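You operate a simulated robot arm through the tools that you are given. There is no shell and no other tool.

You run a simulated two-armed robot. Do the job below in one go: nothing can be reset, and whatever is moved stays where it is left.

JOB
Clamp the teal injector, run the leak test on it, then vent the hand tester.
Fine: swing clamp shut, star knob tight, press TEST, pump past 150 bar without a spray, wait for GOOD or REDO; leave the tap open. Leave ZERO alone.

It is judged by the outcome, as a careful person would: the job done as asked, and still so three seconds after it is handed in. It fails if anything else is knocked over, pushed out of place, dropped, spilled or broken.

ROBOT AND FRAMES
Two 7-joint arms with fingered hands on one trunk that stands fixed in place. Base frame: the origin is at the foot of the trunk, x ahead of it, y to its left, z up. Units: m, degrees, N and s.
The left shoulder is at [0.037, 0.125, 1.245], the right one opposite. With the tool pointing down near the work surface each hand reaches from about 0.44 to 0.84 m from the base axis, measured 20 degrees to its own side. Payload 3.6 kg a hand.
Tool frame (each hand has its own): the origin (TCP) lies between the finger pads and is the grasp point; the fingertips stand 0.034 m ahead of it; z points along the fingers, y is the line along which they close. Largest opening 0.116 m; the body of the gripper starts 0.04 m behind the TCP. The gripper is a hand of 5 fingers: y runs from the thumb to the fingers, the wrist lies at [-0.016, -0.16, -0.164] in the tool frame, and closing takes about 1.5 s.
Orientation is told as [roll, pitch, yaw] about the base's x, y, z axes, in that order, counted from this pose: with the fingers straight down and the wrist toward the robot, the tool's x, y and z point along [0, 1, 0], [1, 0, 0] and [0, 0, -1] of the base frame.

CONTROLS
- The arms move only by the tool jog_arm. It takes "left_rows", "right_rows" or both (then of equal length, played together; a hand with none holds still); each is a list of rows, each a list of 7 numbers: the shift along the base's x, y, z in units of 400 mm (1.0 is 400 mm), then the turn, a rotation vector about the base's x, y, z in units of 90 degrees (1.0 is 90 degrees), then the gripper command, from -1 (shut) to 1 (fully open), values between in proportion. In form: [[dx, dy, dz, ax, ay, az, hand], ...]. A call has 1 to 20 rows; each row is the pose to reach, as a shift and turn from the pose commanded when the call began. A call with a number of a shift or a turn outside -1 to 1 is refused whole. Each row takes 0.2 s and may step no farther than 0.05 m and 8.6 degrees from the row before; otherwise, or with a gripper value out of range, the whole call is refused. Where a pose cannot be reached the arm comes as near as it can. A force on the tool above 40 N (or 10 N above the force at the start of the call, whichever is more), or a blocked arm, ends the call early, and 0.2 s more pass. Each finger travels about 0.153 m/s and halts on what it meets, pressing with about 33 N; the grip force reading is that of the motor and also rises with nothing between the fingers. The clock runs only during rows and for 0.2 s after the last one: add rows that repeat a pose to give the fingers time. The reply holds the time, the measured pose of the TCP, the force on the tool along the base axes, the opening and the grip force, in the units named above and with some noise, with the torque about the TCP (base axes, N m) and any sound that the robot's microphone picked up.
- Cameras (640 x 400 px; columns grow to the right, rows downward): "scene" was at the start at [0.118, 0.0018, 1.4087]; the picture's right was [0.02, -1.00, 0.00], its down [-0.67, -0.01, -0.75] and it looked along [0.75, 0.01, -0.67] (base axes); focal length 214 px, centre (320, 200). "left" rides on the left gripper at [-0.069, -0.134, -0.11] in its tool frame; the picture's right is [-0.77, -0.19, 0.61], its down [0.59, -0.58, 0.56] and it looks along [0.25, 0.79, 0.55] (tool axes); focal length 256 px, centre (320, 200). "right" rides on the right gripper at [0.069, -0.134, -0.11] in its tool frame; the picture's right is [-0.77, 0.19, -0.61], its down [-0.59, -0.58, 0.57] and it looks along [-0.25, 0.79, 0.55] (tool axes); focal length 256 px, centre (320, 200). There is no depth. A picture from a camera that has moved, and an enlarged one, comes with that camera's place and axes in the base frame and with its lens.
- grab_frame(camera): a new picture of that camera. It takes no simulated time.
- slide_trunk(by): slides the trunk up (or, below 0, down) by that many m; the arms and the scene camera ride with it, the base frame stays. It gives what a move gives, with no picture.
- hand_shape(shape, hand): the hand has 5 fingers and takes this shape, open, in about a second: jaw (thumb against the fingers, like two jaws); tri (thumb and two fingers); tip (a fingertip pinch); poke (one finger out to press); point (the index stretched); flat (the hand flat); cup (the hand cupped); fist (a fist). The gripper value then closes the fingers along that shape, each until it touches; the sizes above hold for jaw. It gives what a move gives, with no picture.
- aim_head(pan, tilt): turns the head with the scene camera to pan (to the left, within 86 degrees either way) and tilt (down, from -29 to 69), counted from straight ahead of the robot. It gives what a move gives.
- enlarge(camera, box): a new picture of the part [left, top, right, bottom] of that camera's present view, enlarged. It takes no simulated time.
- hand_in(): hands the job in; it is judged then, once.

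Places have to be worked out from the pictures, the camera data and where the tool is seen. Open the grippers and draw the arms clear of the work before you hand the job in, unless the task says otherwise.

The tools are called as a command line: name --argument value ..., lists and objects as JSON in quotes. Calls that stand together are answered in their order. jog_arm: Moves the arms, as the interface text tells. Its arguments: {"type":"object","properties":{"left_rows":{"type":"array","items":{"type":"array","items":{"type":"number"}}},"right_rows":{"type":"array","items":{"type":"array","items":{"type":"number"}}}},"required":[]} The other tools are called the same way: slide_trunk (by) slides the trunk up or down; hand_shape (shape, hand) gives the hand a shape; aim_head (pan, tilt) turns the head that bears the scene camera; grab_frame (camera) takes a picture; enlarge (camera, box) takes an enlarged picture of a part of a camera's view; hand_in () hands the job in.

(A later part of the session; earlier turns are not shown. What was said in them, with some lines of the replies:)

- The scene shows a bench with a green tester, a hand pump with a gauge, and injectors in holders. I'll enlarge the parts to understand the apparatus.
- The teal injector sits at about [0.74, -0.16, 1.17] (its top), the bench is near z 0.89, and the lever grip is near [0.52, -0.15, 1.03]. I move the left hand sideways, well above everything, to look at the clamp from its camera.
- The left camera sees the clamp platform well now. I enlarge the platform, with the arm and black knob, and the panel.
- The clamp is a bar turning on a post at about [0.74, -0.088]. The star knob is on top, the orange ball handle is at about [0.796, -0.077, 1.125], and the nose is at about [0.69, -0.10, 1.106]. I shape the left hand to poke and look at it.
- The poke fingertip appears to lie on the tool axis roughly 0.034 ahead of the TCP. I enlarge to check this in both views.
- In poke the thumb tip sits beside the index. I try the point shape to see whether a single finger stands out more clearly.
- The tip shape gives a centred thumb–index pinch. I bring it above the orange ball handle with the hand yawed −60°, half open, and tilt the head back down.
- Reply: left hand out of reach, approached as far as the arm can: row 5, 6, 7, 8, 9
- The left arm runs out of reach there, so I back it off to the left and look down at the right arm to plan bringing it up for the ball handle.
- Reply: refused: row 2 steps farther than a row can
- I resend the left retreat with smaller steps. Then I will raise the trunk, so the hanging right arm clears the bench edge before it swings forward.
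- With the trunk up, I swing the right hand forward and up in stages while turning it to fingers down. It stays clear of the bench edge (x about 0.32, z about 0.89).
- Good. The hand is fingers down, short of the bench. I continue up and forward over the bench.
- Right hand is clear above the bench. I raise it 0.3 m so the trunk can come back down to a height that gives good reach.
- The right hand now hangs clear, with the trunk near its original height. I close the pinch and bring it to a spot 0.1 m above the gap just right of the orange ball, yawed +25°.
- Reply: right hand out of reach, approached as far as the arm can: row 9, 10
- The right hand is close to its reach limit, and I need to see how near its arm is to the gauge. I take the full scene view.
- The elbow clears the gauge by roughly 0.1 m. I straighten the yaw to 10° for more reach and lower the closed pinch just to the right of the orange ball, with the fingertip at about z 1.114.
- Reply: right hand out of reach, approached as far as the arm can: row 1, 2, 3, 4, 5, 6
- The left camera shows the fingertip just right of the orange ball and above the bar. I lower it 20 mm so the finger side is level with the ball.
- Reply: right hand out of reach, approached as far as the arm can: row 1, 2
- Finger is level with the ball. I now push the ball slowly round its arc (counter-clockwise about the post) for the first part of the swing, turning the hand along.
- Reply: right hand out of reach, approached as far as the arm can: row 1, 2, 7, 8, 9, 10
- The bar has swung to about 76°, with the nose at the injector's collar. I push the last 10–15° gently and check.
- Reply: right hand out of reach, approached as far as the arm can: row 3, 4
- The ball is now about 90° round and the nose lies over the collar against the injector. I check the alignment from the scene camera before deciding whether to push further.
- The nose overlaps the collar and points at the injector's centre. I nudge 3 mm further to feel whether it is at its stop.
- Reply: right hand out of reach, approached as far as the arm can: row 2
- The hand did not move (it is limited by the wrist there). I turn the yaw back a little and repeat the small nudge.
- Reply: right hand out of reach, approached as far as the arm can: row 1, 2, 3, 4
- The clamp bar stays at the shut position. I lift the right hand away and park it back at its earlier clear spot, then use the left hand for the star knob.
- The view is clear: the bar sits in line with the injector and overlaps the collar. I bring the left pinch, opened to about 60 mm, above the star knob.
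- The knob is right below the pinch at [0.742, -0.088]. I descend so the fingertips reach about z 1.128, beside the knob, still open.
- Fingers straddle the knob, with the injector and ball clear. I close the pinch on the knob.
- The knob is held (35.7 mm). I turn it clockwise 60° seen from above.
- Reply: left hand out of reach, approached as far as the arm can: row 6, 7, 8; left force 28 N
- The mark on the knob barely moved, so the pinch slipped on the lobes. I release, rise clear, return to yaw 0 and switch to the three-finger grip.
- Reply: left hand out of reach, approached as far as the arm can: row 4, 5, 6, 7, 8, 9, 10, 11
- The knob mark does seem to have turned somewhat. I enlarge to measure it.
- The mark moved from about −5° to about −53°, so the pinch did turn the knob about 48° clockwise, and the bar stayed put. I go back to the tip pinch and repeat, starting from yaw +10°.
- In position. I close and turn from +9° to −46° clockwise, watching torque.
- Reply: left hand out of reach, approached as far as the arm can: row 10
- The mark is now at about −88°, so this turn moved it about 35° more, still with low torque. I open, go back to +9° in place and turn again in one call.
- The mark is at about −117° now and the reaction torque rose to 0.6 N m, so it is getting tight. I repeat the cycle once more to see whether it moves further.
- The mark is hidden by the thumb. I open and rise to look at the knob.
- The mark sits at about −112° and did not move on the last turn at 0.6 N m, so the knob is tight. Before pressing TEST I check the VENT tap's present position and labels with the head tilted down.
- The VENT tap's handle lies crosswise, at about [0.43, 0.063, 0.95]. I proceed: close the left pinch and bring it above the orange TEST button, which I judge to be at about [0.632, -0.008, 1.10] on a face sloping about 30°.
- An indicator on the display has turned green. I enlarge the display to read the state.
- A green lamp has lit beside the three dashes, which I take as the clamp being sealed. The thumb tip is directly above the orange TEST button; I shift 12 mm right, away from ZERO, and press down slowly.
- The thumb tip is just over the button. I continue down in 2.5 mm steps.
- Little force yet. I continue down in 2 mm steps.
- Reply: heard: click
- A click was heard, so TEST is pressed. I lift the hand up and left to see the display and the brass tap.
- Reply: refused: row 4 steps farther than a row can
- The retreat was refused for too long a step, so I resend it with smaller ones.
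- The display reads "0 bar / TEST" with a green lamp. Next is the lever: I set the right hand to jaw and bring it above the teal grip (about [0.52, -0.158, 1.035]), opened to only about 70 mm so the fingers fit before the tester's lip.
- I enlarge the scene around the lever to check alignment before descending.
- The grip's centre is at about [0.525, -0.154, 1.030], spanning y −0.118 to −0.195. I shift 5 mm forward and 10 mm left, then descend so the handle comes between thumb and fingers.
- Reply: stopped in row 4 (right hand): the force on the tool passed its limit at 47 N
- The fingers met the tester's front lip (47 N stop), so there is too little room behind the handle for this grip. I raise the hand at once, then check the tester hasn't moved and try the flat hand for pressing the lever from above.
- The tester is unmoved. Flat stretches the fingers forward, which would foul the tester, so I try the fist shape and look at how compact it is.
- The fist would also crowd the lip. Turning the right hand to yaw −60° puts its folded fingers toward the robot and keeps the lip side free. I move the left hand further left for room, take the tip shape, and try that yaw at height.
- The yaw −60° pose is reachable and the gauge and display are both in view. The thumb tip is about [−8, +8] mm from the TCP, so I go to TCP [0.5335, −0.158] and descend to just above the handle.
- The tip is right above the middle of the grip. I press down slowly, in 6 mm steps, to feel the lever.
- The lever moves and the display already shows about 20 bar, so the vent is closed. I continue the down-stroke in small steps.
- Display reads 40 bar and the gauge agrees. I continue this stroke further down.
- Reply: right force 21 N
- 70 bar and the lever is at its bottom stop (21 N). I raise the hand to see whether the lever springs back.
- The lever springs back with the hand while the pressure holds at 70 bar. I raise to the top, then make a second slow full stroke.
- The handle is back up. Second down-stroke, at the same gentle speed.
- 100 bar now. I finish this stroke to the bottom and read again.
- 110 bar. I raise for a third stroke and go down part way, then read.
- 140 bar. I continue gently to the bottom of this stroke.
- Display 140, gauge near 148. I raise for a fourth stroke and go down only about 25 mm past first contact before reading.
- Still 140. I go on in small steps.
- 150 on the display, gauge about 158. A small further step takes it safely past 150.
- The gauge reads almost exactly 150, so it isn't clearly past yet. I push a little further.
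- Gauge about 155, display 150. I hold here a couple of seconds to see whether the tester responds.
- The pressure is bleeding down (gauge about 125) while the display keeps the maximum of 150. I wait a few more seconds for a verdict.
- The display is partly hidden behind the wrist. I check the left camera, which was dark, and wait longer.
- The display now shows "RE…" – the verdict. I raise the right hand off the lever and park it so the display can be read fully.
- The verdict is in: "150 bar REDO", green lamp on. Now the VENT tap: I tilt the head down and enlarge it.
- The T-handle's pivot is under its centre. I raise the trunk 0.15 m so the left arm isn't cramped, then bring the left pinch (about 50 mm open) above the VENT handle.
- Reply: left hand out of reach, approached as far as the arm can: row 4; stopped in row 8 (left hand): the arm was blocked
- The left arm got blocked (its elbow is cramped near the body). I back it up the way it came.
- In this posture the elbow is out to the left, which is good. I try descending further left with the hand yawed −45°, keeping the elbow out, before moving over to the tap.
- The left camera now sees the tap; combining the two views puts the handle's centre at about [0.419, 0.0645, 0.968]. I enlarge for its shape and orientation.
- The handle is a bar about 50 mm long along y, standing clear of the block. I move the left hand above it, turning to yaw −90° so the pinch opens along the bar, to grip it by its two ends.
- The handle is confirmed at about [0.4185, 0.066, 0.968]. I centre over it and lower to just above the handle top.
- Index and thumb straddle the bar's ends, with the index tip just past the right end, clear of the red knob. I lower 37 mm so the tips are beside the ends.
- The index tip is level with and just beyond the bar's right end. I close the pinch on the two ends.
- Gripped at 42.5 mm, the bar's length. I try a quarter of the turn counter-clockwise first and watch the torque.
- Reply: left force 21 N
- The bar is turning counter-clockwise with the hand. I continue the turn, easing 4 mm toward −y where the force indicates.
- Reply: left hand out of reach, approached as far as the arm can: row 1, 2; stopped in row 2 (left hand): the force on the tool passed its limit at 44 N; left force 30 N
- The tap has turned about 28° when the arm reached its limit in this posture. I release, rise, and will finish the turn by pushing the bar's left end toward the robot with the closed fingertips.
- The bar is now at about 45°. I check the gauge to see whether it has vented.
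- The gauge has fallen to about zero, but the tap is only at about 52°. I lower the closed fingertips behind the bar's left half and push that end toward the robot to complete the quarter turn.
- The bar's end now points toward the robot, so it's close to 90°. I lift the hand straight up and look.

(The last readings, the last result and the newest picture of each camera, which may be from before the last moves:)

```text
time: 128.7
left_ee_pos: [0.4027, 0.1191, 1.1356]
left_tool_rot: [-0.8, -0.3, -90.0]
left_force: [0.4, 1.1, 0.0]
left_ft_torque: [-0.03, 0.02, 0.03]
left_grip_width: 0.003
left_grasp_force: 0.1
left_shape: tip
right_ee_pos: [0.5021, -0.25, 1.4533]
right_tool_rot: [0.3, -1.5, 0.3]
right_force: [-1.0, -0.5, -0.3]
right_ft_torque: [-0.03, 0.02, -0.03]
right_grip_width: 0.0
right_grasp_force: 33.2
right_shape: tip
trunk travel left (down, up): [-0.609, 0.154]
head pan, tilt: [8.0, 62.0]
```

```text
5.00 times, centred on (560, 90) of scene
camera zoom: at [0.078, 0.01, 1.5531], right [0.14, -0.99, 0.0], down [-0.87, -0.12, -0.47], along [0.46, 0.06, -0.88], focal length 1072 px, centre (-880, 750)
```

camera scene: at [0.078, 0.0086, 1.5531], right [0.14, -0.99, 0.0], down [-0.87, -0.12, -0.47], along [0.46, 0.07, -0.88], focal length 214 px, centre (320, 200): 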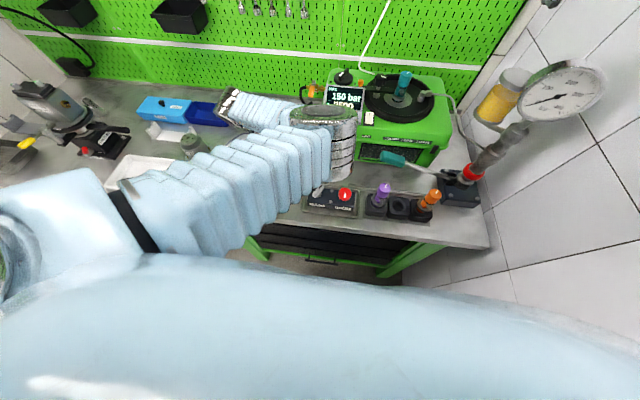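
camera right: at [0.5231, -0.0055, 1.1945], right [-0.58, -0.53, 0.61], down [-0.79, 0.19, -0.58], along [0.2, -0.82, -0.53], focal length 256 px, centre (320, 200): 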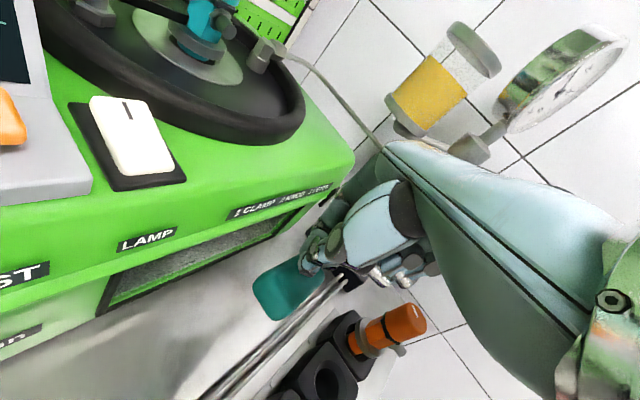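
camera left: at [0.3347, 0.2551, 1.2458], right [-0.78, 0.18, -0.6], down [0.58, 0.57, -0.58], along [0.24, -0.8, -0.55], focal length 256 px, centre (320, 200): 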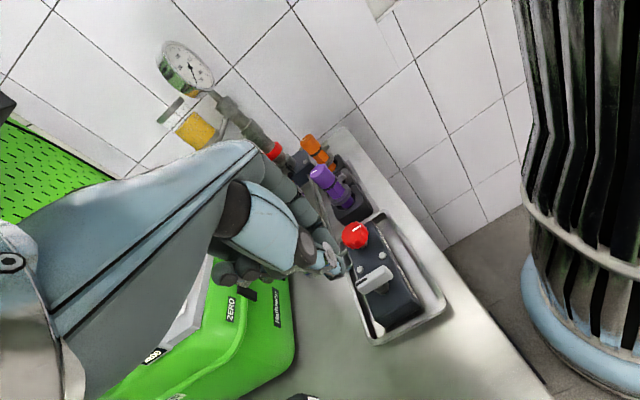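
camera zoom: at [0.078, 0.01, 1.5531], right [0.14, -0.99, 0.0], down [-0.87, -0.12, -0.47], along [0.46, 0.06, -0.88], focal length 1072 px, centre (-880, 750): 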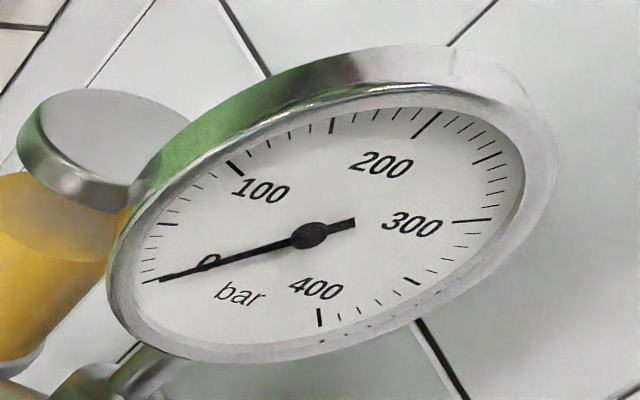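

The tap handle now lies straight fore-aft (90°) and the gauge reads zero. I retrace the left hand back out and up, opening both grippers once high and clear.

jog_arm --left_rows '[[0.02, 0.06, 0.03, 0, 0, 0.07, -1], [0.05, 0.12, 0.06, 0, 0, 0.14, -1], [0.09, 0.18, 0.1, 0, 0, 0.21, -1], [0.13, 0.24, 0.14, 0, 0, 0.28, -1], [0.17, 0.29, 0.2, 0, 0, 0.35, -0.5], [0.21, 0.34, 0.26, 0, 0, 0.42, 0], [0.24, 0.38, 0.33, 0, 0, 0.49, 0.5], [0.27, 0.4, 0.41, 0, 0, 0.56, 1], [0.29, 0.41, 0.49, 0, 0, 0.63, 1], [0.31, 0.41, 0.57, 0, 0, 0.7, 1], [0.32, 0.41, 0.65, 0, 0, 0.77, 1], [0.32, 0.41, 0.73, 0, 0, 0.84, 1]]'

jog_arm --right_rows '[[0, 0, 0, 0, 0, 0, -0.5], [0, 0, 0, 0, 0, 0, 0], [0, 0, 0, 0, 0, 0, 0.5], [0, 0, 0, 0, 0, 0, 1], [0, 0, 0, 0, 0, 0, 1]]'

aim_head --pan 0 --tilt 50

grab_frame --camera "scene"

grab_frame --camera "right"

```text
time: 131.3
left_ee_pos: [0.5311, 0.2847, 1.4266]
left_tool_rot: [-0.7, -0.1, -14.1]
left_force: [-0.7, -0.1, 0.0]
left_ft_torque: [0.0, -0.03, -0.01]
left_grip_width: 0.1158
left_grasp_force: 0.1
left_shape: tip
right_ee_pos: [0.5001, -0.2509, 1.4523]
right_tool_rot: [0.4, -1.5, 0.1]
right_force: [-0.2, -0.1, 0.0]
right_ft_torque: [-0.02, -0.02, 0.02]
right_grip_width: 0.0004
right_grasp_force: 32.5
right_shape: tip
trunk travel left (down, up): [-0.609, 0.154]
head pan, tilt: [8.0, 62.0]
```

```text
time: 132.5
left_ee_pos: [0.5308, 0.2858, 1.4269]
left_tool_rot: [-0.7, -0.1, -14.2]
left_force: [0.0, 0.4, -0.2]
left_ft_torque: [0.01, -0.01, 0.03]
left_grip_width: 0.1156
left_grasp_force: 0.1
left_shape: tip
right_ee_pos: [0.5027, -0.2504, 1.4522]
right_tool_rot: [0.3, -1.4, 0.2]
right_force: [-0.5, -0.9, -0.7]
right_ft_torque: [0.02, 0.0, -0.03]
right_grip_width: 0.1162
right_grasp_force: 0.1
right_shape: tip
trunk travel left (down, up): [-0.609, 0.154]
head pan, tilt: [8.0, 62.0]
```

```text
time: 133.2
left_ee_pos: [0.5316, 0.2848, 1.4275]
left_tool_rot: [-0.7, -0.2, -14.2]
left_force: [0.3, 0.2, 1.0]
left_ft_torque: [-0.04, 0.0, -0.01]
left_grip_width: 0.1161
left_grasp_force: 0.0
left_shape: tip
right_ee_pos: [0.5012, -0.2516, 1.4526]
right_tool_rot: [0.2, -1.4, 0.2]
right_force: [0.2, 0.1, 1.1]
right_ft_torque: [-0.02, 0.01, 0.03]
right_grip_width: 0.116
right_grasp_force: 0.3
right_shape: tip
trunk travel left (down, up): [-0.609, 0.154]
head pan, tilt: [0.0, 50.0]
```

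```text
taken
camera scene: at [0.0912, 0.0, 1.5679], right [0.0, -1.0, 0.0], down [-0.77, 0.0, -0.64], along [0.64, 0.0, -0.77], focal length 214 px, centre (320, 200)
```

scene: 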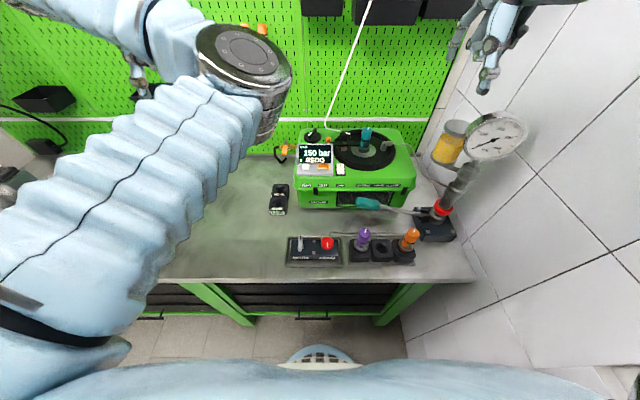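

```text
taken
camera right: at [0.3632, -0.1824, 1.5604], right [0.17, -0.77, 0.61], down [-0.56, -0.59, -0.58], along [0.81, -0.24, -0.53], focal length 256 px, centre (320, 200)
```

right: 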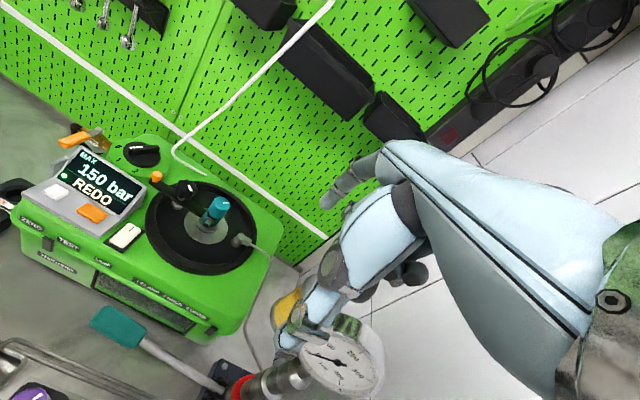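

Everything is clear. I take a last close look at the tap, gauge and display before handing in.

enlarge --camera "scene" --box '[270, 220, 360, 275]'

enlarge --camera "scene" --box '[260, 110, 420, 220]'

enlarge --camera "scene" --box '[440, 95, 540, 175]'

```text
7.11 times, centred on (315, 248) of scene
camera zoom: at [0.0912, 0.0, 1.5679], right [0.0, -1.0, 0.0], down [-0.77, 0.0, -0.64], along [0.64, 0.0, -0.77], focal length 1525 px, centre (356, -138)
```

zoom: 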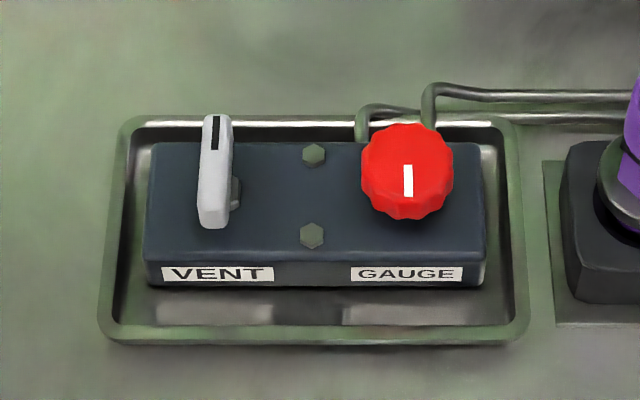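

```text
3.64 times, centred on (340, 165) of scene
camera zoom: at [0.0912, 0.0, 1.5679], right [0.0, -1.0, 0.0], down [-0.77, 0.0, -0.64], along [0.64, 0.0, -0.77], focal length 780 px, centre (247, 327)
```

zoom: 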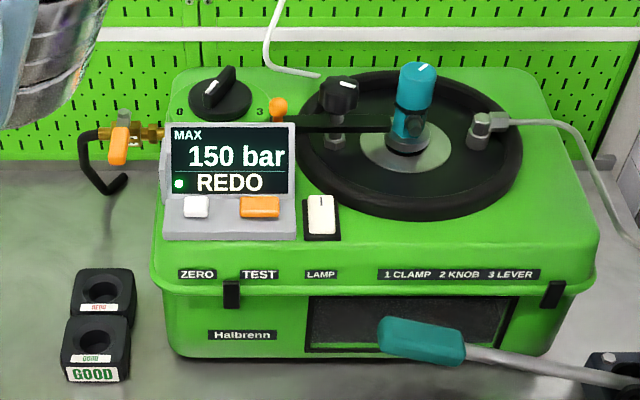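

```text
5.00 times, centred on (490, 135) of scene
camera zoom: at [0.0912, 0.0, 1.5679], right [0.0, -1.0, 0.0], down [-0.77, 0.0, -0.64], along [0.64, 0.0, -0.77], focal length 1072 px, centre (-530, 525)
```

zoom: 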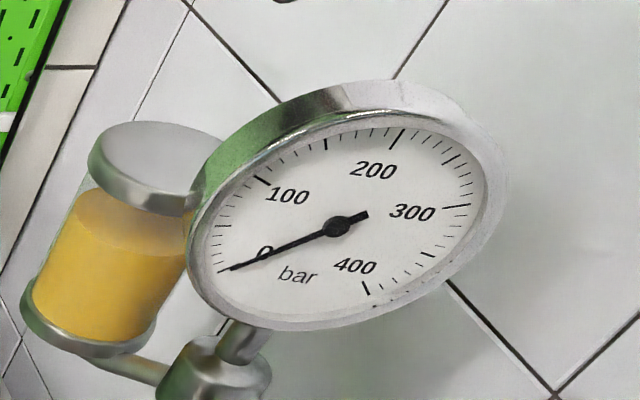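

The clamp is shut and its green lamp is lit, the display reads 150 bar REDO, and the VENT tap is fully turned with the gauge at zero. Both hands are open and clear, so I hand the job in.

hand_in

```text
The job is handed in.
```

The leak test is done and the teal injector came back REDO: the display shows a maximum of 150 bar, and no spray was seen. I left the injector in the clamp.

- **Clamp:** The swing clamp is shut on the injector's collar. I turned the star knob about 105° clockwise until it stopped moving, and the display's green lamp came on.
- **Test:** I pressed TEST and pumped to about 155 bar on the gauge. Pressure then bled down to about 125 bar within two seconds, before the REDO verdict showed.
- **Vent:** The VENT tap is turned a full quarter turn and left open. The gauge reads zero.
- **ZERO:** I did not touch it.

**Contact with the tester:** while I was positioning for the lever, the right hand's fingers pressed against the tester's front lip, and the move stopped at 47 N. The camera views afterwards showed the tester had not moved.

Both hands are open and raised clear of the bench. The trunk is 0.17 m higher than at the start.
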